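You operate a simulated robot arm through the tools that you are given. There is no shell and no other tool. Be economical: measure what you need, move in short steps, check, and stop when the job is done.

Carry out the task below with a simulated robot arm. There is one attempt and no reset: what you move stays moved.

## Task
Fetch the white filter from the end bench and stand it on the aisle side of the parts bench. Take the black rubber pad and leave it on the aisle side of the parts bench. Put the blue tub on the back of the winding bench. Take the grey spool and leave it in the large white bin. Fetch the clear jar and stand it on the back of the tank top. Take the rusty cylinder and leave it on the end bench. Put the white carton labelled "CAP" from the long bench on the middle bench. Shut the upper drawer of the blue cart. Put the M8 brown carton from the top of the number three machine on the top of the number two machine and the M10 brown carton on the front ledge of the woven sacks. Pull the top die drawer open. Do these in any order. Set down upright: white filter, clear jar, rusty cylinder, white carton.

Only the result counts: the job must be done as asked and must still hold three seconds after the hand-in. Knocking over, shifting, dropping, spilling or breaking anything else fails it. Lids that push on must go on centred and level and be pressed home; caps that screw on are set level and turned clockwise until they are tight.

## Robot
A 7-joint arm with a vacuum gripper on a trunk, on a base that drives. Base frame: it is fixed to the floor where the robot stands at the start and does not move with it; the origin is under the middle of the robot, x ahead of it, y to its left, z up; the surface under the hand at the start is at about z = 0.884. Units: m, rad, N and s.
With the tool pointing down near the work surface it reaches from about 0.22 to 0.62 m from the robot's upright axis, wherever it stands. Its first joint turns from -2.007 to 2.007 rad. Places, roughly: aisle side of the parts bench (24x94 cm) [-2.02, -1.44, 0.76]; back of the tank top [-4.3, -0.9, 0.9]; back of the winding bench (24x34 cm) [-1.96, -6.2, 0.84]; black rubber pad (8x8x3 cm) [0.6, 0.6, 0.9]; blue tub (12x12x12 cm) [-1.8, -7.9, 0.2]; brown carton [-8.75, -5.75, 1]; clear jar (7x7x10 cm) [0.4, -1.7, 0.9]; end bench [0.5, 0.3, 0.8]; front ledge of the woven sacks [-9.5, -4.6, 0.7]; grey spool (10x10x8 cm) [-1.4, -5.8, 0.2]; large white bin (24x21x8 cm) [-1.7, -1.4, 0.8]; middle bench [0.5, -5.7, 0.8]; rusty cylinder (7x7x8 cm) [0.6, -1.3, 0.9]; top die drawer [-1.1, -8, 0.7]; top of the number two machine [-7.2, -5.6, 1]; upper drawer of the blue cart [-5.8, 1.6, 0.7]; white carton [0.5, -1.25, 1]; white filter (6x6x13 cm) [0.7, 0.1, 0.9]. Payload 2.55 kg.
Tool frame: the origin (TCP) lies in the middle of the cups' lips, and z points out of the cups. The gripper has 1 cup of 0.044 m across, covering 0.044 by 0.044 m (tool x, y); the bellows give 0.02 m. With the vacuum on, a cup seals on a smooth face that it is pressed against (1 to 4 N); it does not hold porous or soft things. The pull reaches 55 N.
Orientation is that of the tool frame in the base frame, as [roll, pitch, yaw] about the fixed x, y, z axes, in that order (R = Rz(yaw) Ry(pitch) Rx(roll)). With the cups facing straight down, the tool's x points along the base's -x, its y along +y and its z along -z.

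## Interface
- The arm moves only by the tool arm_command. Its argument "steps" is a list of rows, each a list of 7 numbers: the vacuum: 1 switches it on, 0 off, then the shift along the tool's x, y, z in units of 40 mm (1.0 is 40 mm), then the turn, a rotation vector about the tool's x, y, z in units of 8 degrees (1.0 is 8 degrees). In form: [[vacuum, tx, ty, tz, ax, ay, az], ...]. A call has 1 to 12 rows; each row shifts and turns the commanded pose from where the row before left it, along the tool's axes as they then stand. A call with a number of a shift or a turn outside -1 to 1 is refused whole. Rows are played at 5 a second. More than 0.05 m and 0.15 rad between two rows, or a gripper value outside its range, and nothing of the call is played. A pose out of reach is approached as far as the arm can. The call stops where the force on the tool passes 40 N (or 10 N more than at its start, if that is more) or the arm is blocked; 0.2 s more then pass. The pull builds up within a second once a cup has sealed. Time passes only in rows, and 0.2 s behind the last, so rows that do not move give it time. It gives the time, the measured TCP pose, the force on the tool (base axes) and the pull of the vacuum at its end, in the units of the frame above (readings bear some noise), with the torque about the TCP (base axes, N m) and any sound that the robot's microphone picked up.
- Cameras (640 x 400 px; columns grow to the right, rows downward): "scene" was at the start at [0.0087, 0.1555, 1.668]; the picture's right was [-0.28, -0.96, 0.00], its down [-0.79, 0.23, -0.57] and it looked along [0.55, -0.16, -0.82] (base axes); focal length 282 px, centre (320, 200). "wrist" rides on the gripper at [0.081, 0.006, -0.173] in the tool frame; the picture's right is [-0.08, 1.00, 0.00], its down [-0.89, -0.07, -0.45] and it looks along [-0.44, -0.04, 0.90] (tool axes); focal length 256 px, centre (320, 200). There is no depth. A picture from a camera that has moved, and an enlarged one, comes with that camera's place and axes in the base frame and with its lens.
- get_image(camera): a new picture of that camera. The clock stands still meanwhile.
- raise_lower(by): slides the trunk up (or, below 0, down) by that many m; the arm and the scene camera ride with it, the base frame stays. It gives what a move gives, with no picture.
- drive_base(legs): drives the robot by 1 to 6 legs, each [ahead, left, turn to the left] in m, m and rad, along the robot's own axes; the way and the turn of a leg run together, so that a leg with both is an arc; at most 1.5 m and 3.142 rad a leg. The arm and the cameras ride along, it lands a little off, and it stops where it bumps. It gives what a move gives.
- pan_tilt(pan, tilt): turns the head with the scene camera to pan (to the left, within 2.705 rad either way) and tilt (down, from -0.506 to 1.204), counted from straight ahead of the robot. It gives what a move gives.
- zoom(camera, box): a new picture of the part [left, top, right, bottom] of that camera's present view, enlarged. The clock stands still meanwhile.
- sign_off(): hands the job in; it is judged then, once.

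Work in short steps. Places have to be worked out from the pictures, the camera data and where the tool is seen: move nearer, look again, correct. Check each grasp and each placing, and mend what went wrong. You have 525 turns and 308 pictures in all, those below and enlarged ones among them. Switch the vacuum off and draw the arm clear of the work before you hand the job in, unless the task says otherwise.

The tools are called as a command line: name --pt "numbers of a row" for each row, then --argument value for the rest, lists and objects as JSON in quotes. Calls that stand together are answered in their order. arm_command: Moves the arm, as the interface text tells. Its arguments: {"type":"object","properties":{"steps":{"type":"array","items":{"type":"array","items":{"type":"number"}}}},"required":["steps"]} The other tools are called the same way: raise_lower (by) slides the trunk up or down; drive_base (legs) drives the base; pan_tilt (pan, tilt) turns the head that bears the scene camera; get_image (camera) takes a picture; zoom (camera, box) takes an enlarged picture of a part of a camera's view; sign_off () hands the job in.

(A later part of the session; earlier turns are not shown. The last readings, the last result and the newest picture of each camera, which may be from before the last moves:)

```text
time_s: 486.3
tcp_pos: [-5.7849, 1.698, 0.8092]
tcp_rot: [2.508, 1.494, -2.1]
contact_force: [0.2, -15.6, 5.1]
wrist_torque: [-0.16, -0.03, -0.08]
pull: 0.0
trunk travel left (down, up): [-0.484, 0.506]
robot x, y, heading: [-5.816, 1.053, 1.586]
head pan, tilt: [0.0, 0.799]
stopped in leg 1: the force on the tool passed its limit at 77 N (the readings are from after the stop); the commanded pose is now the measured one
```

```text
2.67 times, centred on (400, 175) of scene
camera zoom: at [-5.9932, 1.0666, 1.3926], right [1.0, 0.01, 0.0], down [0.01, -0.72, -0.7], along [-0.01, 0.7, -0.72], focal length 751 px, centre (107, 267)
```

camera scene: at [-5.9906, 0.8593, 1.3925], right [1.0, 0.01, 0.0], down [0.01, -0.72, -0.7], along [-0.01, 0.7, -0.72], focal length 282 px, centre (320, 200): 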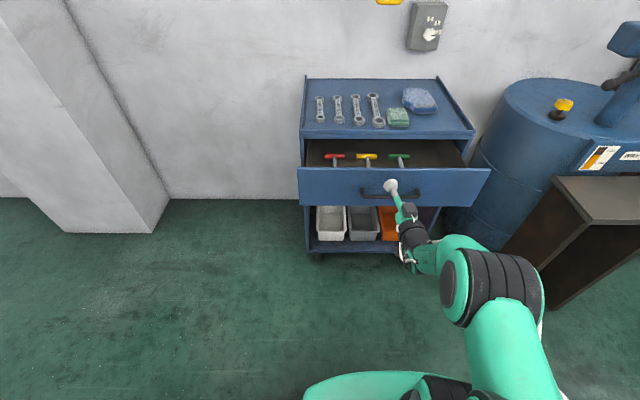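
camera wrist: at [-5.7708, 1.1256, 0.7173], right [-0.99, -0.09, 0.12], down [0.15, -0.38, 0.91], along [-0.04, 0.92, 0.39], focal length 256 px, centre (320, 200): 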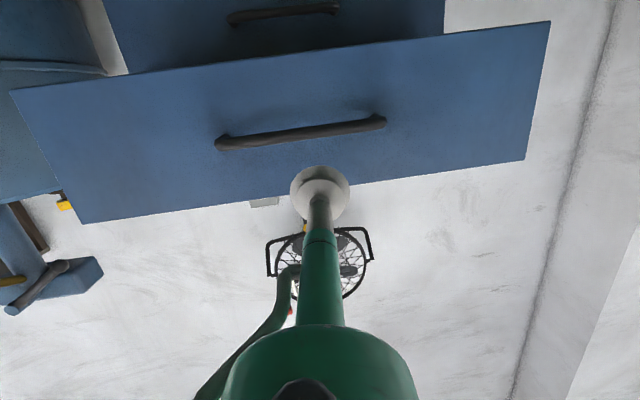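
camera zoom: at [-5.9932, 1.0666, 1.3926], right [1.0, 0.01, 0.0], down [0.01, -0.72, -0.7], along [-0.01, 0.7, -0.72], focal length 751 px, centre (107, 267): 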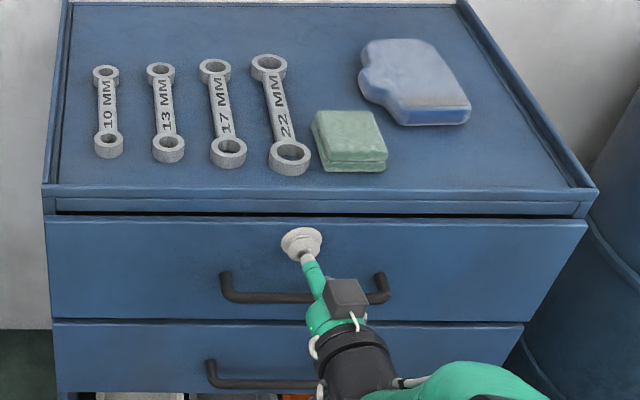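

The drawer hit its stop – shut. I back away and check.

drive_base --legs '[[-0.35, 0, -0.015]]'

get_image --camera "scene"

```text
time_s: 488.6
tcp_pos: [-5.7779, 1.3452, 0.808]
tcp_rot: [2.522, 1.494, -2.096]
contact_force: [1.5, -0.1, -0.3]
wrist_torque: [0.0, 0.02, 0.0]
pull: 0.0
trunk travel left (down, up): [-0.484, 0.506]
robot x, y, heading: [-5.8132, 0.6966, 1.58]
head pan, tilt: [0.0, 0.799]
```

```text
192 pictures are left
camera scene: at [-5.9903, 0.7168, 1.3926], right [1.0, 0.0, 0.0], down [0.0, -0.72, -0.7], along [0.0, 0.7, -0.72], focal length 282 px, centre (320, 200)
```

scene: 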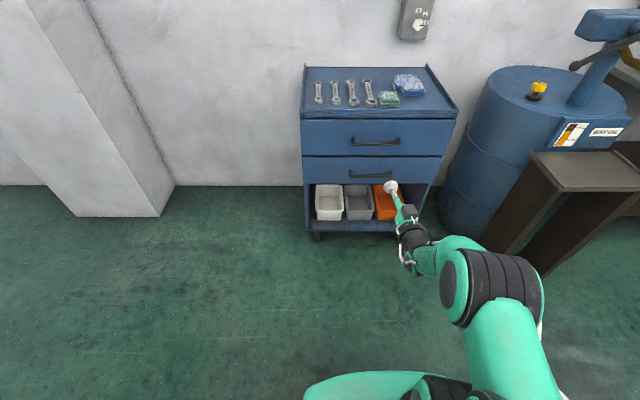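

Drawer is shut. I raise the trunk and bring the tool back to pointing down.

raise_lower --by 0.4

arm_command --pt "0 0.85 0 0 0 1 0" --pt "0 0.85 0 0 0 1 0" --pt "0 0.85 0 0 0 1 0" --pt "0 0.85 0 0 0 1 0" --pt "0 0.85 0 0 0 1 0" --pt "0 0.85 0 0 0 1 0" --pt "0 0.6 0 0 0 1 0" --pt "0 0.4 0 0 0 1 0" --pt "0 0.4 0 0 0 1 0" --pt "0 0 0 0 0 1 0" --pt "0 0 0 0 0 0 0"

```text
time_s: 492.4
tcp_pos: [-5.7775, 1.3448, 1.2078]
tcp_rot: [2.524, 1.493, -2.092]
contact_force: [-0.3, -0.6, -0.4]
wrist_torque: [0.01, -0.02, 0.0]
pull: 0.1
trunk travel left (down, up): [-0.884, 0.106]
robot x, y, heading: [-5.813, 0.699, 1.568]
head pan, tilt: [0.0, 0.799]
```

```text
time_s: 494.8
tcp_pos: [-5.7805, 1.2254, 1.0019]
tcp_rot: [3.085, 0.171, -1.485]
contact_force: [-0.6, -0.5, -0.9]
wrist_torque: [0.05, 0.04, 0.03]
pull: 0.0
out of reach, approached as far as the arm can: row 9
trunk travel left (down, up): [-0.884, 0.106]
robot x, y, heading: [-5.814, 0.6992, 1.571]
head pan, tilt: [0.0, 0.799]
```

arm_command --pt "0 0 0 0 0.405 0 0" --pt "0 0.3 0 0 0 0.9 0" --pt "0 0.3 0 0 0 0.32 0" --pt "0 0 0 0 0 0 0.6" --pt "0 0 0 0 0 0 0"

raise_lower --by 0.106

```text
time_s: 496.0
tcp_pos: [-5.7756, 1.2038, 0.9992]
tcp_rot: [-3.14, 0.003, -1.567]
contact_force: [0.6, -0.2, -0.1]
wrist_torque: [0.0, 0.01, 0.01]
pull: 0.2
trunk travel left (down, up): [-0.884, 0.106]
robot x, y, heading: [-5.8134, 0.7008, 1.576]
head pan, tilt: [0.0, 0.799]
```

```text
time_s: 497.4
tcp_pos: [-5.7767, 1.204, 1.1035]
tcp_rot: [-3.14, 0.003, -1.567]
contact_force: [-0.1, -0.3, 0.0]
wrist_torque: [0.03, 0.01, -0.03]
pull: 0.0
trunk travel left (down, up): [-0.99, 0.0]
robot x, y, heading: [-5.8151, 0.6992, 1.581]
head pan, tilt: [0.0, 0.799]
```

Now I turn east and look along the corridor.

drive_base --legs '[[0, 0, -1.58], [0, 0.4, 0]]'

pan_tilt --pan 0.0 --tilt 0.45

get_image --camera "scene"

```text
time_s: 503.7
tcp_pos: [-5.3032, 1.0485, 1.1054]
tcp_rot: [-3.14, 0.001, 3.133]
contact_force: [0.4, -1.0, 0.6]
wrist_torque: [0.03, 0.0, 0.0]
pull: 0.1
trunk travel left (down, up): [-0.99, 0.0]
robot x, y, heading: [-5.8106, 1.0942, -0.006]
head pan, tilt: [0.0, 0.799]
```

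```text
time_s: 504.5
tcp_pos: [-5.3039, 1.0496, 1.105]
tcp_rot: [-3.14, 0.0, 3.132]
contact_force: [0.3, 0.4, 0.0]
wrist_torque: [0.0, -0.02, 0.04]
pull: 0.0
trunk travel left (down, up): [-0.99, 0.0]
robot x, y, heading: [-5.8081, 1.0931, -0.011]
head pan, tilt: [0.0, 0.45]
```

```text
191 pictures are left
camera scene: at [-5.7756, 1.2681, 1.9289], right [-0.01, -1.0, 0.0], down [-0.44, 0.0, -0.9], along [0.9, -0.01, -0.44], focal length 282 px, centre (320, 200)
```

scene: 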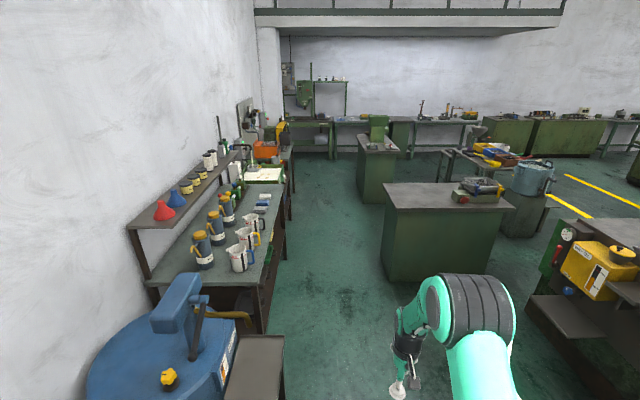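

The corridor is free between y≈0.64 and ≈1.5. I drive along y≈1.04 in checked legs.

drive_base --legs '[[0, -0.06, 0.008], [1.2, 0, 0]]'

drive_base --legs '[[1.2, 0, 0]]'

```text
time_s: 511.2
tcp_pos: [-4.1, 0.9923, 1.1046]
tcp_rot: [-3.139, 0.002, 3.14]
contact_force: [0.0, -1.2, -0.6]
wrist_torque: [0.0, 0.01, 0.0]
pull: 0.2
trunk travel left (down, up): [-0.99, 0.0]
robot x, y, heading: [-4.6039, 1.0327, -0.005]
head pan, tilt: [0.0, 0.45]
```

```text
time_s: 517.2
tcp_pos: [-2.9091, 1.0148, 1.1041]
tcp_rot: [-3.14, 0.004, -3.12]
contact_force: [-0.2, 0.0, 1.0]
wrist_torque: [0.01, -0.01, 0.0]
pull: 0.1
trunk travel left (down, up): [-0.99, 0.0]
robot x, y, heading: [-3.4173, 1.0432, 0.023]
head pan, tilt: [0.0, 0.45]
```

drive_base --legs '[[1.2, 0, -0.022]]'

drive_base --legs '[[1.4, 0, 0]]'

get_image --camera "scene"

```text
time_s: 523.3
tcp_pos: [-1.7114, 0.9887, 1.1054]
tcp_rot: [-3.14, 0.002, 3.116]
contact_force: [0.1, -0.6, -0.6]
wrist_torque: [-0.02, 0.02, -0.02]
pull: 0.1
trunk travel left (down, up): [-0.99, 0.0]
robot x, y, heading: [-2.2181, 1.0394, -0.024]
head pan, tilt: [0.0, 0.45]
```

```text
time_s: 530.5
tcp_pos: [-0.2861, 0.8662, 1.1049]
tcp_rot: [-3.139, 0.003, 3.045]
contact_force: [0.2, -0.1, 0.1]
wrist_torque: [0.03, 0.02, -0.01]
pull: 0.1
trunk travel left (down, up): [-0.99, 0.0]
robot x, y, heading: [-0.7882, 0.9575, -0.095]
head pan, tilt: [0.0, 0.45]
```

```text
190 pictures are left
camera scene: at [-0.7368, 1.1257, 1.929], right [-0.1, -1.0, 0.0], down [-0.43, 0.04, -0.9], along [0.9, -0.09, -0.44], focal length 282 px, centre (320, 200)
```

scene: 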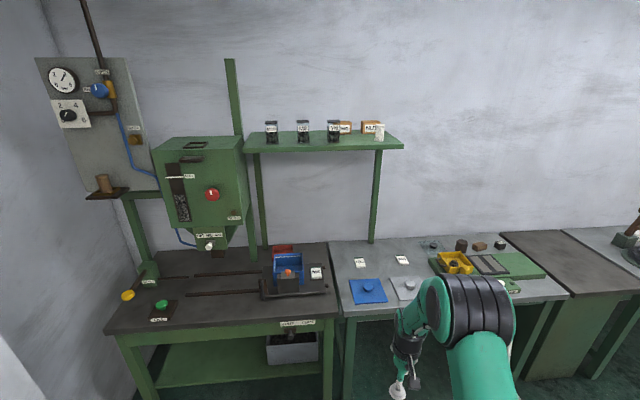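

I go to the CAP carton on the long bench: straighten heading and strafe right along the benches.

drive_base --legs '[[0.22, 0, 0.095], [0, -1.15, 0]]'

drive_base --legs '[[0, -1.1, 0]]'

```text
time_s: 537.7
tcp_pos: [-0.0513, -0.2567, 1.1045]
tcp_rot: [-3.139, 0.001, -3.126]
contact_force: [0.3, 0.4, -0.5]
wrist_torque: [0.02, -0.01, 0.02]
pull: 0.0
trunk travel left (down, up): [-0.99, 0.0]
robot x, y, heading: [-0.559, -0.2252, 0.017]
head pan, tilt: [0.0, 0.45]
```

```text
time_s: 543.3
tcp_pos: [-0.0376, -1.3461, 1.1051]
tcp_rot: [-3.141, 0.001, -3.129]
contact_force: [-0.4, 1.0, -0.2]
wrist_torque: [0.03, 0.0, -0.01]
pull: 0.1
trunk travel left (down, up): [-0.99, 0.0]
robot x, y, heading: [-0.5429, -1.3142, 0.008]
head pan, tilt: [0.0, 0.45]
```

drive_base --legs '[[0.36, 0.1, -0.01]]'

get_image --camera "wrist"

```text
time_s: 545.7
tcp_pos: [0.328, -1.2464, 1.1056]
tcp_rot: [-3.139, 0.003, -3.134]
contact_force: [0.2, 0.0, -0.9]
wrist_torque: [-0.01, 0.03, -0.02]
pull: 0.1
trunk travel left (down, up): [-0.99, 0.0]
robot x, y, heading: [-0.1777, -1.2111, 0.002]
head pan, tilt: [0.0, 0.45]
```

```text
189 pictures are left
camera wrist: at [0.2455, -1.241, 1.2768], right [0.07, 1.0, 0.0], down [0.89, -0.06, 0.45], along [0.45, -0.03, -0.89], focal length 256 px, centre (320, 200)
```

wrist: 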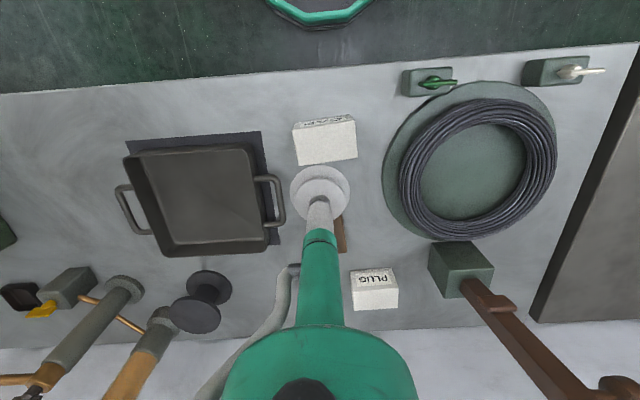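

arm_command --pt "0 -0.4 0.25 0 0 0 0" --pt "0 0 0 0 0 0 0"

raise_lower --by -0.14

get_image --camera "wrist"

```text
time_s: 546.3
tcp_pos: [0.3442, -1.2352, 1.1042]
tcp_rot: [-3.138, 0.001, -3.137]
contact_force: [-0.1, -0.1, 0.2]
wrist_torque: [0.04, 0.0, 0.04]
pull: 0.2
trunk travel left (down, up): [-0.99, 0.0]
robot x, y, heading: [-0.1769, -1.2112, 0.001]
head pan, tilt: [0.0, 0.45]
```

```text
time_s: 547.9
tcp_pos: [0.3434, -1.2361, 0.9651]
tcp_rot: [-3.141, 0.001, -3.134]
contact_force: [-0.5, 0.5, 0.3]
wrist_torque: [-0.01, -0.03, 0.02]
pull: 0.2
trunk travel left (down, up): [-0.85, 0.14]
robot x, y, heading: [-0.1782, -1.2113, 0.003]
head pan, tilt: [0.0, 0.45]
```

```text
188 pictures are left
camera wrist: at [0.2611, -1.2299, 1.1367], right [0.07, 1.0, 0.0], down [0.89, -0.06, 0.45], along [0.45, -0.03, -0.89], focal length 256 px, centre (320, 200)
```

wrist: 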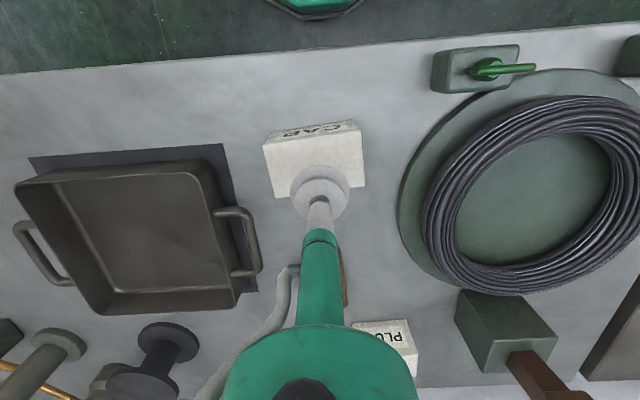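

Centred. Descend with vacuum.

arm_command --pt "1 0 -0.12 0.6 0 0 0" --pt "1 0 0 0.5 0 0 0" --pt "1 0 0 0.15 0 0 0" --pt "1 0 0 0.12 0 0 0" --pt "1 0 0 0 0 0 0"

```text
time_s: 549.1
tcp_pos: [0.3431, -1.2403, 0.9111]
tcp_rot: [-3.139, 0.001, -3.133]
contact_force: [-0.5, 0.0, 0.1]
wrist_torque: [0.03, 0.03, 0.01]
pull: 55.0
trunk travel left (down, up): [-0.85, 0.14]
robot x, y, heading: [-0.1767, -1.2117, 0.004]
head pan, tilt: [0.0, 0.45]
```

Sealed. Lift, back off, and strafe right along the benches toward the middle bench, looking ahead.

raise_lower --by 0.14

drive_base --legs '[[-0.38, 0, 0], [0, -1.2, 0]]'

pan_tilt --pan -1.3 --tilt 0.5

get_image --camera "scene"

```text
time_s: 550.8
tcp_pos: [0.344, -1.2409, 1.0511]
tcp_rot: [-3.139, 0.001, -3.133]
contact_force: [0.0, 0.4, -3.6]
wrist_torque: [-0.01, 0.01, -0.01]
pull: 55.1
trunk travel left (down, up): [-0.99, 0.0]
robot x, y, heading: [-0.1785, -1.2118, 0.004]
head pan, tilt: [0.0, 0.45]
```

```text
time_s: 559.0
tcp_pos: [-0.017, -2.4739, 1.0513]
tcp_rot: [-3.138, 0.002, -3.138]
contact_force: [0.4, 0.5, -2.3]
wrist_torque: [0.03, -0.02, 0.01]
pull: 55.4
trunk travel left (down, up): [-0.99, 0.0]
robot x, y, heading: [-0.5444, -2.4405, 0.003]
head pan, tilt: [0.0, 0.45]
```

```text
time_s: 560.5
tcp_pos: [-0.0181, -2.4726, 1.0509]
tcp_rot: [-3.141, 0.001, -3.137]
contact_force: [0.3, 0.3, -2.6]
wrist_torque: [0.02, -0.02, 0.0]
pull: 55.2
trunk travel left (down, up): [-0.99, 0.0]
robot x, y, heading: [-0.5374, -2.4377, 0.0]
head pan, tilt: [-1.3, 0.499]
```

```text
187 pictures are left
camera scene: at [-0.5754, -2.3536, 1.9245], right [-0.96, -0.27, 0.0], down [-0.13, 0.46, -0.88], along [0.24, -0.85, -0.48], focal length 282 px, centre (320, 200)
```

scene: 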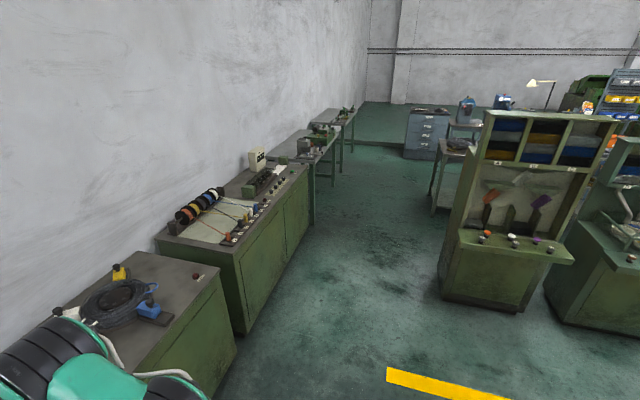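

The middle bench is the grey one with the vise. I continue strafing to y≈−5.6.

drive_base --legs '[[0.05, -1.1, 0]]'

drive_base --legs '[[0, -1.1, 0]]'

drive_base --legs '[[0, -0.9, 0]]'

pan_tilt --pan -0.2 --tilt 0.7

get_image --camera "scene"

```text
time_s: 566.1
tcp_pos: [0.0248, -3.5842, 1.0514]
tcp_rot: [-3.139, 0.0, 3.126]
contact_force: [0.5, -0.3, -2.7]
wrist_torque: [0.01, -0.04, 0.0]
pull: 54.7
trunk travel left (down, up): [-0.99, 0.0]
robot x, y, heading: [-0.4952, -3.5447, -0.016]
head pan, tilt: [-1.3, 0.499]
```

```text
time_s: 571.6
tcp_pos: [-0.0017, -4.6733, 1.0517]
tcp_rot: [-3.139, 0.001, 3.11]
contact_force: [-0.3, 0.4, -2.8]
wrist_torque: [0.01, -0.02, 0.01]
pull: 55.0
trunk travel left (down, up): [-0.99, 0.0]
robot x, y, heading: [-0.521, -4.6266, -0.033]
head pan, tilt: [-1.3, 0.499]
```

```text
time_s: 576.4
tcp_pos: [-0.0253, -5.5674, 1.0516]
tcp_rot: [-3.14, 0.002, 3.121]
contact_force: [-1.3, -0.8, -3.3]
wrist_torque: [0.0, -0.01, -0.03]
pull: 55.1
trunk travel left (down, up): [-0.99, 0.0]
robot x, y, heading: [-0.5434, -5.5218, -0.022]
head pan, tilt: [-1.3, 0.499]
```

```text
time_s: 577.7
tcp_pos: [-0.0247, -5.5675, 1.0516]
tcp_rot: [-3.14, 0.002, 3.123]
contact_force: [-0.3, 0.1, -2.9]
wrist_torque: [-0.01, -0.01, -0.02]
pull: 55.4
trunk travel left (down, up): [-0.99, 0.0]
robot x, y, heading: [-0.5465, -5.5236, -0.026]
head pan, tilt: [-0.201, 0.7]
```

```text
186 pictures are left
camera scene: at [-0.5195, -5.3651, 1.9068], right [-0.22, -0.98, 0.0], down [-0.63, 0.14, -0.77], along [0.75, -0.17, -0.64], focal length 282 px, centre (320, 200)
```

scene: 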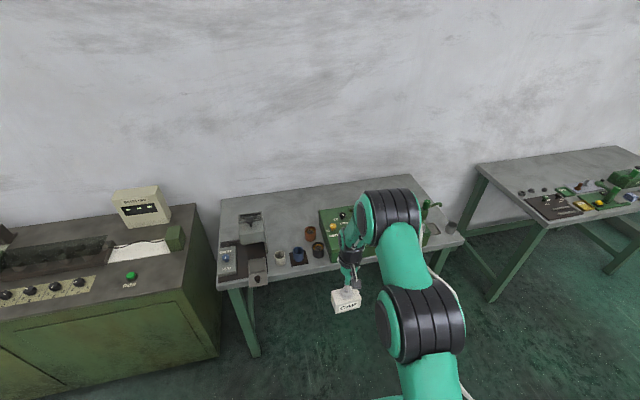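

zoom --camera "scene" --box '[200, 150, 480, 325]'

```text
2.29 times, centred on (340, 238) of scene
camera zoom: at [-0.5195, -5.3651, 1.9068], right [-0.22, -0.98, 0.0], down [-0.63, 0.14, -0.77], along [0.75, -0.17, -0.64], focal length 644 px, centre (274, 114)
```

zoom: 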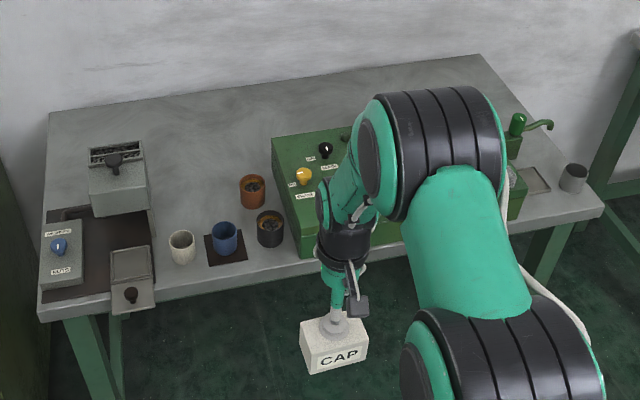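

A free area lies at the back between the stamp and the green box, around (0.61, −5.47). I drive in and extend.

drive_base --legs '[[0, 0.085, 0.024], [0.5, 0, 0]]'

get_image --camera "wrist"

```text
time_s: 581.3
tcp_pos: [0.4682, -5.4622, 1.0511]
tcp_rot: [-3.14, 0.002, -3.127]
contact_force: [-0.2, 0.0, -4.1]
wrist_torque: [-0.01, 0.01, 0.0]
pull: 54.7
trunk travel left (down, up): [-0.99, 0.0]
robot x, y, heading: [-0.055, -5.4322, 0.013]
head pan, tilt: [-0.201, 0.7]
```

```text
184 pictures are left
camera wrist: at [0.3864, -5.4575, 1.2225], right [0.07, 1.0, 0.0], down [0.89, -0.06, 0.45], along [0.45, -0.03, -0.89], focal length 256 px, centre (320, 200)
```

wrist: 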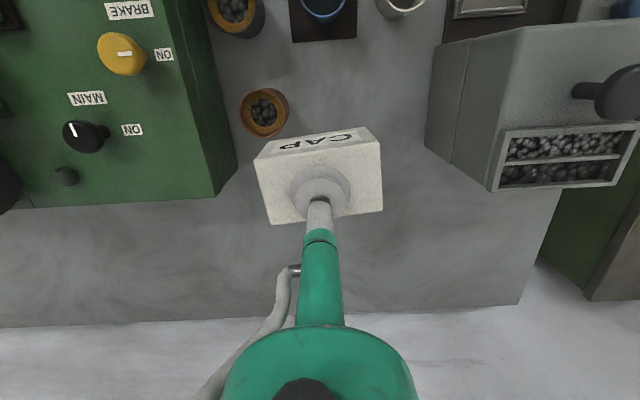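

arm_command --pt "1 -1 0 0 0 0 0" --pt "1 -1 0 0 0 0 0" --pt "1 -1 0 0 0 0 0" --pt "1 -0.2 0 0 0 0 0" --pt "1 0 0 0 0 0 0"

raise_lower --by -0.1

get_image --camera "wrist"

```text
time_s: 582.5
tcp_pos: [0.5964, -5.4587, 1.0498]
tcp_rot: [-3.14, 0.0, -3.129]
contact_force: [0.3, 0.5, -2.2]
wrist_torque: [-0.02, -0.03, 0.0]
pull: 55.2
trunk travel left (down, up): [-0.99, 0.0]
robot x, y, heading: [-0.0542, -5.4407, 0.009]
head pan, tilt: [-0.201, 0.7]
```

```text
time_s: 583.8
tcp_pos: [0.597, -5.4603, 0.9495]
tcp_rot: [-3.14, 0.001, -3.128]
contact_force: [-0.3, 0.3, -2.6]
wrist_torque: [-0.01, -0.02, 0.01]
pull: 55.4
trunk travel left (down, up): [-0.89, 0.1]
robot x, y, heading: [-0.0518, -5.4349, 0.01]
head pan, tilt: [-0.201, 0.7]
```

```text
183 pictures are left
camera wrist: at [0.5148, -5.455, 1.122], right [0.07, 1.0, 0.0], down [0.89, -0.06, 0.45], along [0.45, -0.03, -0.89], focal length 256 px, centre (320, 200)
```

wrist: 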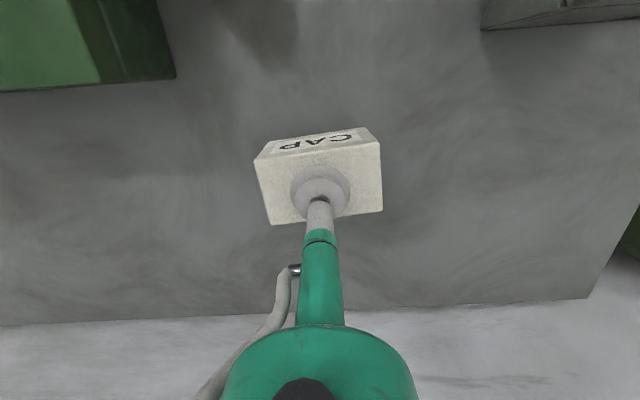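

Clear. Lower to contact.

arm_command --pt "1 0 0 0.5 0 0 0" --pt "1 0 0 0.25 0 0 0" --pt "1 0 0 0.1 0 0 0" --pt "1 0 0 0.1 0 0 0" --pt "1 0 0 0 0 0 0"

```text
time_s: 585.0
tcp_pos: [0.5982, -5.4621, 0.9123]
tcp_rot: [-3.14, 0.001, -3.128]
contact_force: [-0.3, 0.6, -2.9]
wrist_torque: [0.03, -0.02, -0.03]
pull: 55.5
trunk travel left (down, up): [-0.89, 0.1]
robot x, y, heading: [-0.0553, -5.4362, 0.016]
head pan, tilt: [-0.201, 0.7]
```

arm_command --pt "1 0 0 0.08 0 0 0" --pt "1 0 0 0.08 0 0 0" --pt "1 0 0 0.08 0 0 0" --pt "1 0 0 0 0 0 0"

```text
time_s: 586.0
tcp_pos: [0.5986, -5.4607, 0.908]
tcp_rot: [-3.139, 0.014, -3.128]
contact_force: [-0.5, -7.8, 26.0]
wrist_torque: [0.16, 0.51, 0.15]
pull: 54.7
trunk travel left (down, up): [-0.89, 0.1]
robot x, y, heading: [-0.0548, -5.4368, 0.007]
head pan, tilt: [-0.201, 0.7]
```

Contact. Release and rise.

arm_command --pt "1 0 0 -0.04 0 0 0" --pt "0 0 0 0 0 0 0" --pt "0 0 0 0 0 0 0" --pt "0 0 0 0 0 0 0" --pt "0 0 0 -0.3 0 0 0" --pt "0 0 0 -0.7 0 0 0" --pt "0 0 0 -0.8 0 0 0"

raise_lower --by 0.1

drive_base --legs '[[-0.5, 0, 0]]'

get_image --camera "scene"

```text
time_s: 587.6
tcp_pos: [0.596, -5.4582, 0.9755]
tcp_rot: [-3.14, 0.001, -3.128]
contact_force: [-0.7, -0.1, 0.7]
wrist_torque: [-0.02, 0.0, -0.01]
pull: 0.0
trunk travel left (down, up): [-0.89, 0.1]
robot x, y, heading: [-0.0542, -5.4373, 0.01]
head pan, tilt: [-0.201, 0.7]
```

```text
time_s: 589.0
tcp_pos: [0.5955, -5.4589, 1.0767]
tcp_rot: [-3.139, 0.002, -3.129]
contact_force: [-0.5, -0.7, -0.3]
wrist_torque: [0.0, 0.0, 0.0]
pull: 0.0
trunk travel left (down, up): [-0.99, 0.0]
robot x, y, heading: [-0.0548, -5.4396, 0.015]
head pan, tilt: [-0.201, 0.7]
```

```text
time_s: 591.9
tcp_pos: [0.0902, -5.465, 1.0761]
tcp_rot: [-3.14, 0.002, -3.134]
contact_force: [0.1, -0.9, -0.2]
wrist_torque: [0.0, 0.01, 0.04]
pull: 0.0
trunk travel left (down, up): [-0.99, 0.0]
robot x, y, heading: [-0.5568, -5.4379, 0.008]
head pan, tilt: [-0.201, 0.7]
```

```text
182 pictures are left
camera scene: at [-0.5376, -5.2821, 1.9068], right [-0.19, -0.98, 0.0], down [-0.63, 0.12, -0.76], along [0.75, -0.15, -0.64], focal length 282 px, centre (320, 200)
```

scene: 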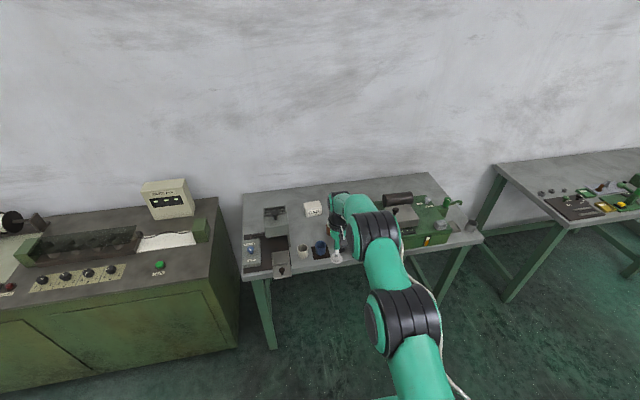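

CAP carton stands on the middle bench. Now look west/south-west for the spool, tub, winding bench and die drawers.

pan_tilt --pan -2.6 --tilt 0.6

get_image --camera "scene"

pan_tilt --pan -1.8 --tilt 0.5

get_image --camera "scene"

```text
time_s: 594.1
tcp_pos: [0.0894, -5.4651, 1.0758]
tcp_rot: [-3.14, 0.003, -3.132]
contact_force: [-0.6, 0.0, -0.3]
wrist_torque: [0.02, -0.03, 0.02]
pull: 0.1
trunk travel left (down, up): [-0.99, 0.0]
robot x, y, heading: [-0.5604, -5.4415, 0.01]
head pan, tilt: [-2.601, 0.6]
```

```text
181 pictures are left
camera scene: at [-0.6964, -5.312, 1.9154], right [-0.52, 0.85, 0.0], down [0.48, 0.3, -0.83], along [-0.7, -0.43, -0.56], focal length 282 px, centre (320, 200)
```

scene: 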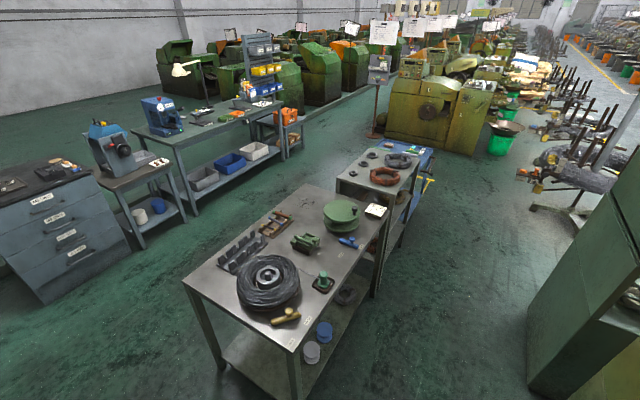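

```text
time_s: 595.3
tcp_pos: [0.0904, -5.4649, 1.0764]
tcp_rot: [-3.14, 0.0, -3.133]
contact_force: [0.4, -0.4, -0.4]
wrist_torque: [-0.01, -0.01, 0.03]
pull: 0.1
trunk travel left (down, up): [-0.99, 0.0]
robot x, y, heading: [-0.5582, -5.4421, 0.008]
head pan, tilt: [-1.799, 0.499]
```

```text
180 pictures are left
camera scene: at [-0.6411, -5.3546, 1.9245], right [-0.98, 0.22, 0.0], down [0.1, 0.47, -0.88], along [-0.19, -0.86, -0.48], focal length 282 px, centre (320, 200)
```

scene: 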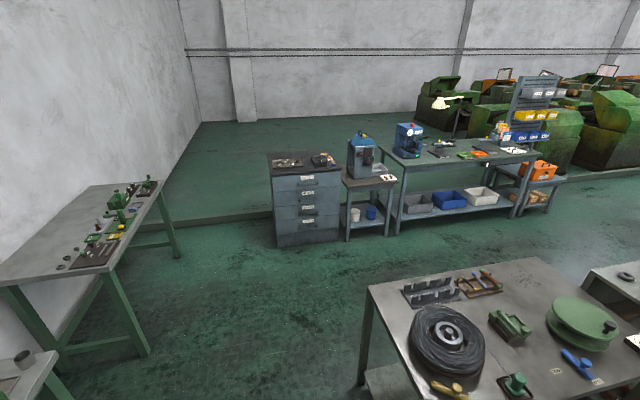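

The grey spool is on the lower shelf under the winding bench at about (−1.43, −5.82). I zoom in on it.

pan_tilt --pan -2.6 --tilt 0.9

zoom --camera "scene" --box '[180, 100, 440, 262]'

zoom --camera "scene" --box '[260, 180, 388, 260]'

```text
time_s: 596.4
tcp_pos: [0.0904, -5.4657, 1.0755]
tcp_rot: [-3.141, 0.002, -3.132]
contact_force: [0.3, -0.7, 0.4]
wrist_torque: [-0.01, -0.02, -0.02]
pull: 0.0
trunk travel left (down, up): [-0.99, 0.0]
robot x, y, heading: [-0.5607, -5.4409, 0.009]
head pan, tilt: [-2.601, 0.901]
```

```text
2.46 times, centred on (310, 181) of scene
camera zoom: at [-0.6854, -5.3054, 1.8907], right [-0.52, 0.85, 0.0], down [0.67, 0.41, -0.62], along [-0.53, -0.32, -0.78], focal length 693 px, centre (345, 247)
```

zoom: 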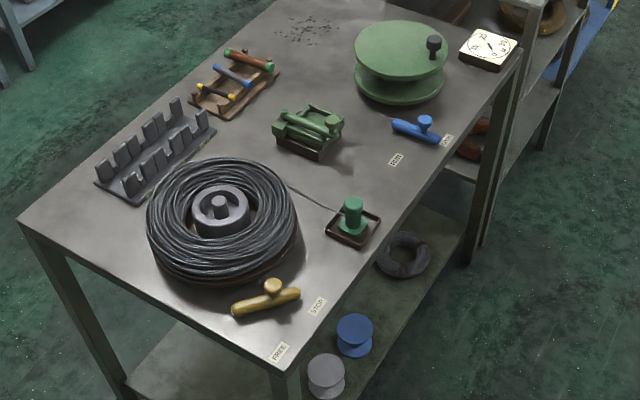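

```text
5.00 times, centred on (324, 220) of scene
camera zoom: at [-0.6854, -5.3054, 1.8907], right [-0.52, 0.85, 0.0], down [0.67, 0.41, -0.62], along [-0.53, -0.32, -0.78], focal length 1408 px, centre (300, 100)
```

zoom: 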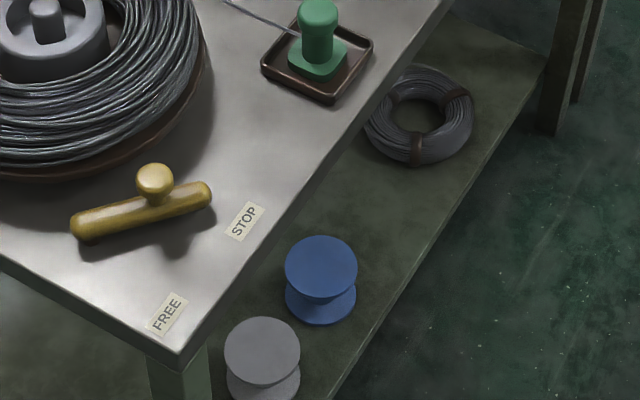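

The spool has a solid flat top at about (−1.426, −5.81, 0.24). I turn to face −y north of the table and check the room behind.

drive_base --legs '[[0, 0.27, 0], [0, 0, -1.58]]'

pan_tilt --pan -1.5 --tilt 0.7

get_image --camera "scene"

```text
time_s: 602.0
tcp_pos: [-0.5666, -5.8241, 1.0765]
tcp_rot: [-3.141, 0.002, 1.611]
contact_force: [-0.4, 0.3, 0.6]
wrist_torque: [-0.03, -0.02, 0.02]
pull: 0.0
trunk travel left (down, up): [-0.99, 0.0]
robot x, y, heading: [-0.5599, -5.1743, -1.527]
head pan, tilt: [-2.601, 0.901]
```

```text
time_s: 603.4
tcp_pos: [-0.5662, -5.8242, 1.0772]
tcp_rot: [-3.14, 0.002, 1.61]
contact_force: [-0.2, -0.5, -0.5]
wrist_torque: [0.02, 0.02, 0.0]
pull: 0.0
trunk travel left (down, up): [-0.99, 0.0]
robot x, y, heading: [-0.5639, -5.1723, -1.531]
head pan, tilt: [-1.499, 0.7]
```

```text
177 pictures are left
camera scene: at [-0.4728, -5.1172, 1.9068], right [-0.11, 0.99, 0.0], down [0.64, 0.07, -0.76], along [-0.76, -0.08, -0.64], focal length 282 px, centre (320, 200)
```

scene: 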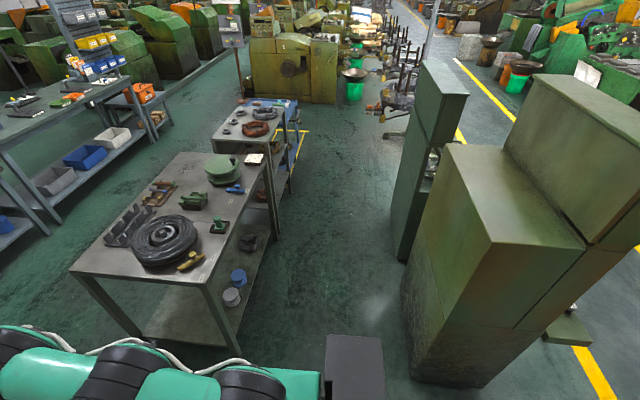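

There is about 1 m between rack and table. I strafe to x≈−1.42, then retract the arm clear of the table edge.

drive_base --legs '[[0, -0.86, -0.042]]'

arm_command --pt "0 1 0 0 0 0 0" --pt "0 1 0 0 0 0 0" --pt "0 1 0 0 0 0 0" --pt "0 1 0 0 0 0 0" --pt "0 1 0 0 0 0 0" --pt "0 1 0 0 0 0 0" --pt "0 0.8 0 0 0 0 0" --pt "0 0 0 0 0 0 0"

get_image --camera "wrist"

```text
time_s: 608.0
tcp_pos: [-1.4591, -5.8367, 1.077]
tcp_rot: [-3.14, 0.004, 1.566]
contact_force: [0.2, -0.1, 0.6]
wrist_torque: [0.03, -0.04, 0.01]
pull: 0.1
trunk travel left (down, up): [-0.99, 0.0]
robot x, y, heading: [-1.421, -5.1876, -1.581]
head pan, tilt: [-1.499, 0.7]
```

```text
time_s: 609.8
tcp_pos: [-1.4581, -5.5646, 1.0733]
tcp_rot: [-3.14, 0.001, 1.565]
contact_force: [0.3, 0.5, 0.7]
wrist_torque: [0.01, -0.01, 0.0]
pull: 0.0
trunk travel left (down, up): [-0.99, 0.0]
robot x, y, heading: [-1.4209, -5.1861, -1.577]
head pan, tilt: [-1.499, 0.7]
```

```text
176 pictures are left
camera wrist: at [-1.4519, -5.484, 1.245], right [1.0, -0.08, 0.0], down [-0.08, -0.89, 0.45], along [-0.04, -0.45, -0.89], focal length 256 px, centre (320, 200)
```

wrist: 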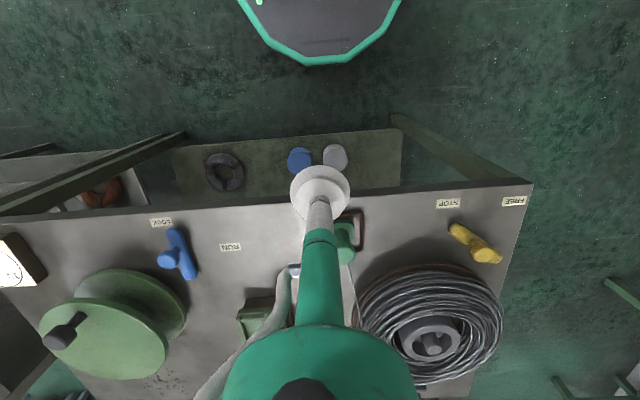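

Spool at about (−1.415, −5.805). I retract a bit more, move 7 cm closer, align laterally, then lower the trunk outside the table edge.

arm_command --pt "0 0.7 0 0 0 0 0" --pt "0 0 1 0 0 0 0" --pt "0 0 0 0 0 0 0"

drive_base --legs '[[0.065, 0, 0.008]]'

raise_lower --by -0.4

get_image --camera "wrist"

```text
time_s: 610.5
tcp_pos: [-1.4171, -5.5371, 1.0755]
tcp_rot: [-3.142, 0.004, 1.565]
contact_force: [0.0, 0.2, -0.3]
wrist_torque: [-0.01, -0.03, 0.0]
pull: 0.0
trunk travel left (down, up): [-0.99, 0.0]
robot x, y, heading: [-1.4243, -5.1873, -1.578]
head pan, tilt: [-1.499, 0.7]
```

```text
time_s: 611.5
tcp_pos: [-1.414, -5.6014, 1.0754]
tcp_rot: [-3.141, 0.001, 1.574]
contact_force: [0.6, -0.2, -0.3]
wrist_torque: [-0.01, 0.0, 0.02]
pull: 0.1
trunk travel left (down, up): [-0.99, 0.0]
robot x, y, heading: [-1.425, -5.2513, -1.567]
head pan, tilt: [-1.499, 0.7]
```

```text
time_s: 615.4
tcp_pos: [-1.4129, -5.6008, 0.6739]
tcp_rot: [-3.14, 0.001, 1.575]
contact_force: [-0.5, 0.9, 0.4]
wrist_torque: [0.01, -0.03, 0.01]
pull: 0.1
trunk travel left (down, up): [-0.59, 0.4]
robot x, y, heading: [-1.4255, -5.2534, -1.572]
head pan, tilt: [-1.499, 0.7]
```

```text
175 pictures are left
camera wrist: at [-1.4081, -5.5206, 0.8466], right [1.0, -0.08, 0.0], down [-0.07, -0.89, 0.45], along [-0.04, -0.45, -0.89], focal length 256 px, centre (320, 200)
```

wrist: 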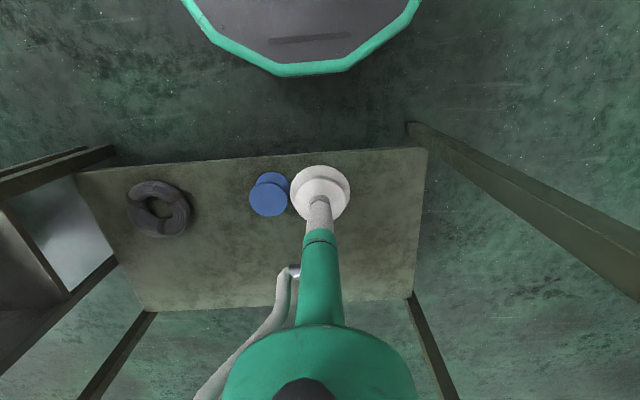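

raise_lower --by -0.33

get_image --camera "wrist"

pan_tilt --pan -0.3 --tilt 0.7

get_image --camera "scene"

```text
time_s: 618.6
tcp_pos: [-1.4139, -5.6022, 0.3454]
tcp_rot: [-3.139, 0.002, 1.574]
contact_force: [-0.6, -0.5, 0.0]
wrist_torque: [-0.01, 0.0, 0.0]
pull: 0.0
trunk travel left (down, up): [-0.26, 0.73]
robot x, y, heading: [-1.4284, -5.2524, -1.567]
head pan, tilt: [-1.499, 0.7]
```

```text
174 pictures are left
camera wrist: at [-1.4081, -5.5206, 0.5166], right [1.0, -0.08, 0.0], down [-0.07, -0.89, 0.45], along [-0.04, -0.45, -0.89], focal length 256 px, centre (320, 200)
```

wrist: 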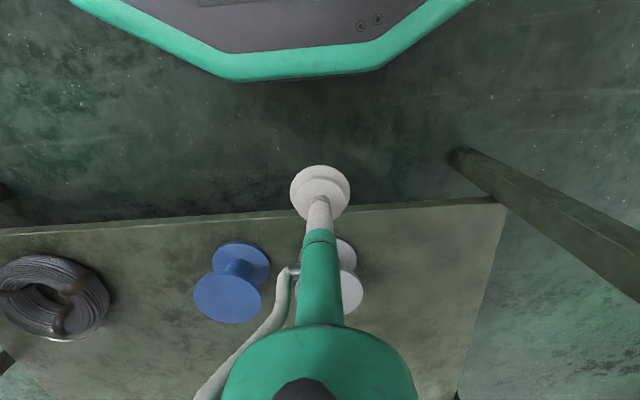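

```text
time_s: 620.0
tcp_pos: [-1.4135, -5.6009, 0.3447]
tcp_rot: [-3.14, 0.001, 1.573]
contact_force: [-0.2, -0.8, 0.3]
wrist_torque: [0.02, 0.03, -0.01]
pull: 0.0
trunk travel left (down, up): [-0.26, 0.73]
robot x, y, heading: [-1.428, -5.2508, -1.57]
head pan, tilt: [-0.3, 0.7]
```

```text
173 pictures are left
camera scene: at [-1.2742, -5.2731, 1.1768], right [-0.96, 0.29, 0.0], down [0.19, 0.62, -0.76], along [-0.23, -0.73, -0.64], focal length 282 px, centre (320, 200)
```

scene: 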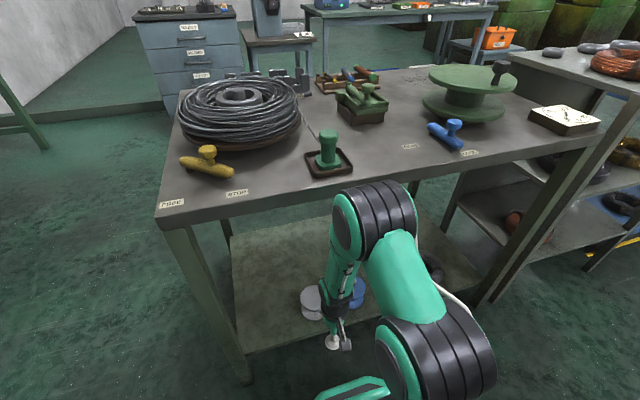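

I zoom in to judge how high the wrist stands relative to the table edge before going under it.

zoom --camera "scene" --box '[260, 160, 500, 360]'

```text
2.00 times, centred on (380, 260) of scene
camera zoom: at [-1.2742, -5.2731, 1.1768], right [-0.96, 0.29, 0.0], down [0.19, 0.62, -0.76], along [-0.23, -0.73, -0.64], focal length 563 px, centre (200, 80)
```

zoom: 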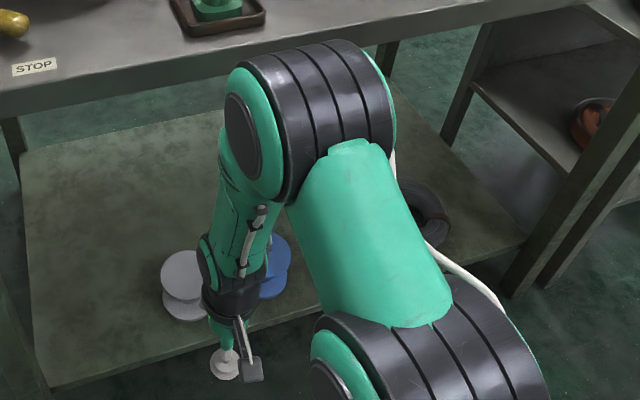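

The big ringed joint is the elbow, which stays outside the table edge; the wrist part passes under. I lower to z≈0.285 and extend carefully.

raise_lower --by -0.06

arm_command --pt "0 -0.8 0 0 0 0 0" --pt "0 -0.8 0 0 0 0 0" --pt "0 -0.8 0 0 0 0 0" --pt "0 0 0 0 0 0 0"

get_image --camera "scene"

get_image --camera "wrist"

```text
time_s: 621.0
tcp_pos: [-1.4135, -5.6014, 0.2848]
tcp_rot: [-3.14, 0.001, 1.574]
contact_force: [-0.8, -0.3, 0.0]
wrist_torque: [0.01, 0.01, -0.01]
pull: 0.1
trunk travel left (down, up): [-0.2, 0.79]
robot x, y, heading: [-1.4247, -5.2494, -1.568]
head pan, tilt: [-0.3, 0.7]
```

```text
time_s: 622.0
tcp_pos: [-1.4123, -5.6953, 0.2849]
tcp_rot: [-3.14, 0.003, 1.575]
contact_force: [0.1, 0.2, 0.0]
wrist_torque: [0.0, -0.05, 0.0]
pull: 0.1
trunk travel left (down, up): [-0.2, 0.79]
robot x, y, heading: [-1.4279, -5.249, -1.567]
head pan, tilt: [-0.3, 0.7]
```

```text
171 pictures are left
camera scene: at [-1.2741, -5.2731, 1.1168], right [-0.96, 0.29, 0.0], down [0.19, 0.62, -0.76], along [-0.22, -0.73, -0.64], focal length 282 px, centre (320, 200)
```

scene: 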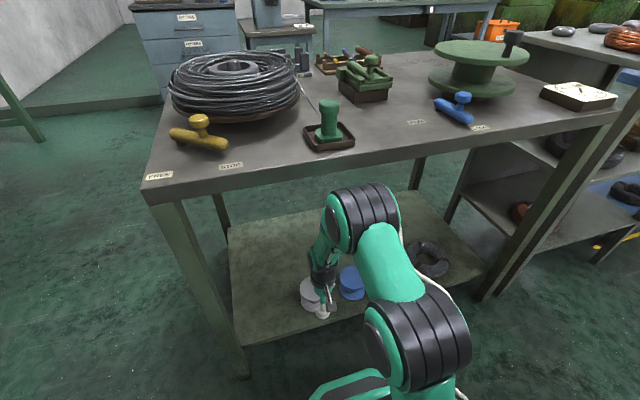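

```text
170 pictures are left
camera wrist: at [-1.4072, -5.6149, 0.4567], right [1.0, -0.08, 0.0], down [-0.07, -0.89, 0.45], along [-0.04, -0.45, -0.89], focal length 256 px, centre (320, 200)
```

wrist: 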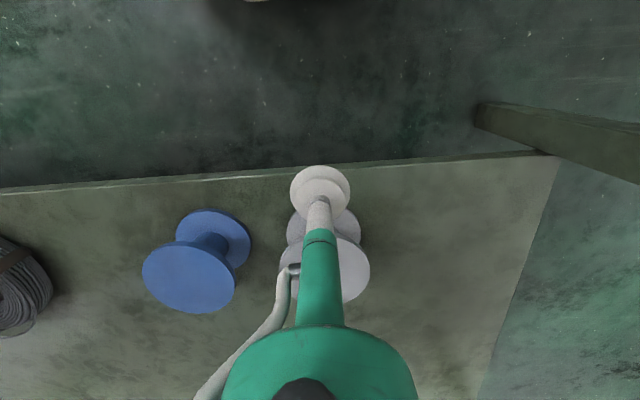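

Spool top centre at (−1.418, −5.811). Extend further and lower onto it.

arm_command --pt "0 -0.95 -0.05 0 0 0 0" --pt "0 -0.95 -0.05 0 0 0 0" --pt "0 -0.95 -0.05 0 0 0 0" --pt "0 0 0 0 0 0 0"

get_image --camera "wrist"

get_image --camera "scene"

```text
time_s: 623.0
tcp_pos: [-1.4201, -5.8116, 0.2829]
tcp_rot: [3.141, 0.0, 1.574]
contact_force: [0.3, 0.0, -0.5]
wrist_torque: [0.01, 0.05, 0.03]
pull: 0.0
trunk travel left (down, up): [-0.2, 0.79]
robot x, y, heading: [-1.4241, -5.2531, -1.573]
head pan, tilt: [-0.3, 0.7]
```

```text
169 pictures are left
camera wrist: at [-1.4136, -5.7302, 0.4545], right [1.0, -0.08, 0.0], down [-0.07, -0.89, 0.45], along [-0.04, -0.45, -0.89], focal length 256 px, centre (320, 200)
```

wrist: 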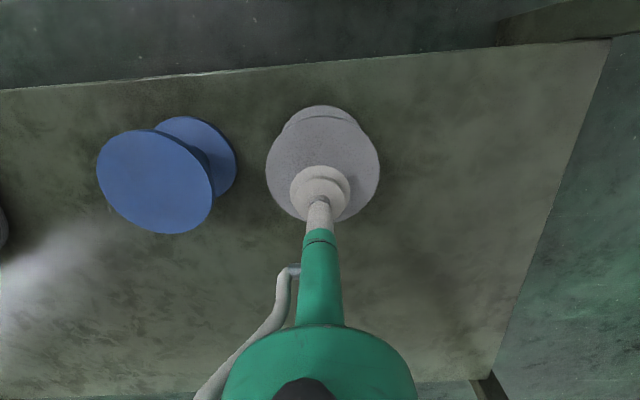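

```text
168 pictures are left
camera scene: at [-1.2741, -5.2732, 1.1168], right [-0.96, 0.29, 0.0], down [0.19, 0.62, -0.76], along [-0.22, -0.73, -0.64], focal length 282 px, centre (320, 200)
```

scene: 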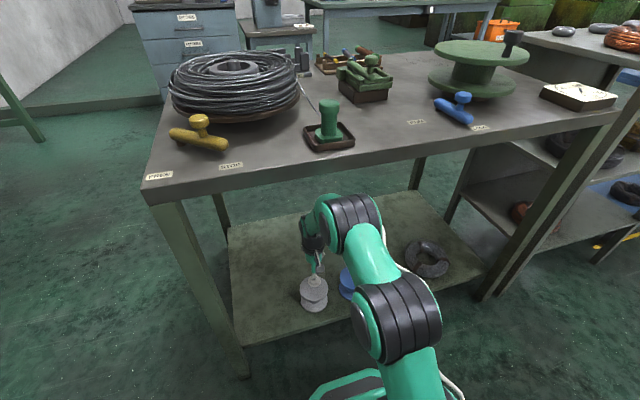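

Well centred. Lower with vacuum.

arm_command --pt "1 0.1 0.05 0.5 0 0 0" --pt "1 0 0 0.3 0 0 0" --pt "1 0 0 0.15 0 0 0" --pt "1 0 0 0.15 0 0 0" --pt "1 0 0 0 0 0 0"

```text
time_s: 624.2
tcp_pos: [-1.4166, -5.8081, 0.2429]
tcp_rot: [-3.14, 0.006, 1.573]
contact_force: [-3.5, 3.5, 17.9]
wrist_torque: [0.29, -0.04, 0.09]
pull: 55.1
trunk travel left (down, up): [-0.2, 0.79]
robot x, y, heading: [-1.4242, -5.2534, -1.568]
head pan, tilt: [-0.3, 0.7]
```

Sealed. Lift a little, retract, back off slightly, then raise the trunk outside the table edge.

arm_command --pt "1 0 0 -0.5 0 0 0" --pt "1 0 0 -0.5 0 0 0" --pt "1 0 0 -0.3 0 0 0" --pt "1 0.9 0 0 0 0 0" --pt "1 0.9 0 0 0 0 0" --pt "1 0.9 0 0 0 0 0" --pt "1 0.8 0 0 0 0 0" --pt "1 0 0 0 0 0 0"

drive_base --legs '[[-0.14, 0, 0]]'

raise_lower --by 0.4

raise_lower --by 0.39

get_image --camera "wrist"

```text
time_s: 626.0
tcp_pos: [-1.4179, -5.6694, 0.292]
tcp_rot: [-3.14, 0.002, 1.575]
contact_force: [-0.1, 0.3, -0.8]
wrist_torque: [0.02, 0.0, 0.0]
pull: 55.2
trunk travel left (down, up): [-0.2, 0.79]
robot x, y, heading: [-1.4251, -5.2481, -1.569]
head pan, tilt: [-0.3, 0.7]
```

```text
time_s: 627.4
tcp_pos: [-1.4172, -5.5293, 0.2906]
tcp_rot: [-3.141, 0.001, 1.573]
contact_force: [0.2, -0.3, -0.6]
wrist_torque: [0.0, 0.0, 0.0]
pull: 55.1
trunk travel left (down, up): [-0.2, 0.79]
robot x, y, heading: [-1.4275, -5.1107, -1.568]
head pan, tilt: [-0.3, 0.7]
```

```text
time_s: 631.2
tcp_pos: [-1.4169, -5.528, 0.6917]
tcp_rot: [-3.139, 0.001, 1.575]
contact_force: [-0.6, -0.2, -0.1]
wrist_torque: [0.0, 0.01, 0.01]
pull: 54.7
trunk travel left (down, up): [-0.6, 0.39]
robot x, y, heading: [-1.4247, -5.1081, -1.573]
head pan, tilt: [-0.3, 0.7]
```

```text
time_s: 634.9
tcp_pos: [-1.4175, -5.5282, 1.0812]
tcp_rot: [-3.139, 0.001, 1.573]
contact_force: [0.0, -0.6, -0.8]
wrist_torque: [0.01, 0.01, 0.0]
pull: 55.2
trunk travel left (down, up): [-0.99, 0.0]
robot x, y, heading: [-1.4273, -5.1125, -1.569]
head pan, tilt: [-0.3, 0.7]
```

```text
167 pictures are left
camera wrist: at [-1.4121, -5.4479, 1.2533], right [1.0, -0.07, 0.0], down [-0.07, -0.89, 0.45], along [-0.03, -0.45, -0.89], focal length 256 px, centre (320, 200)
```

wrist: 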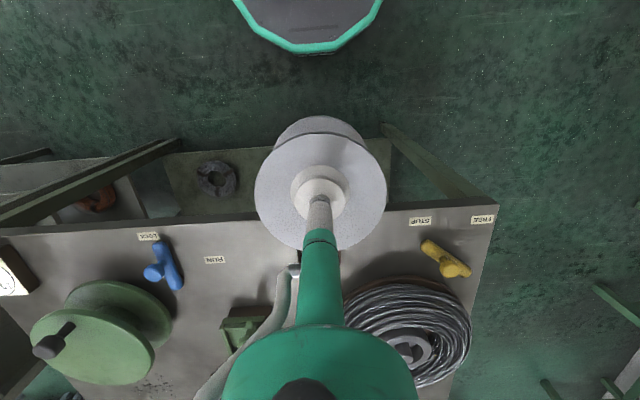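

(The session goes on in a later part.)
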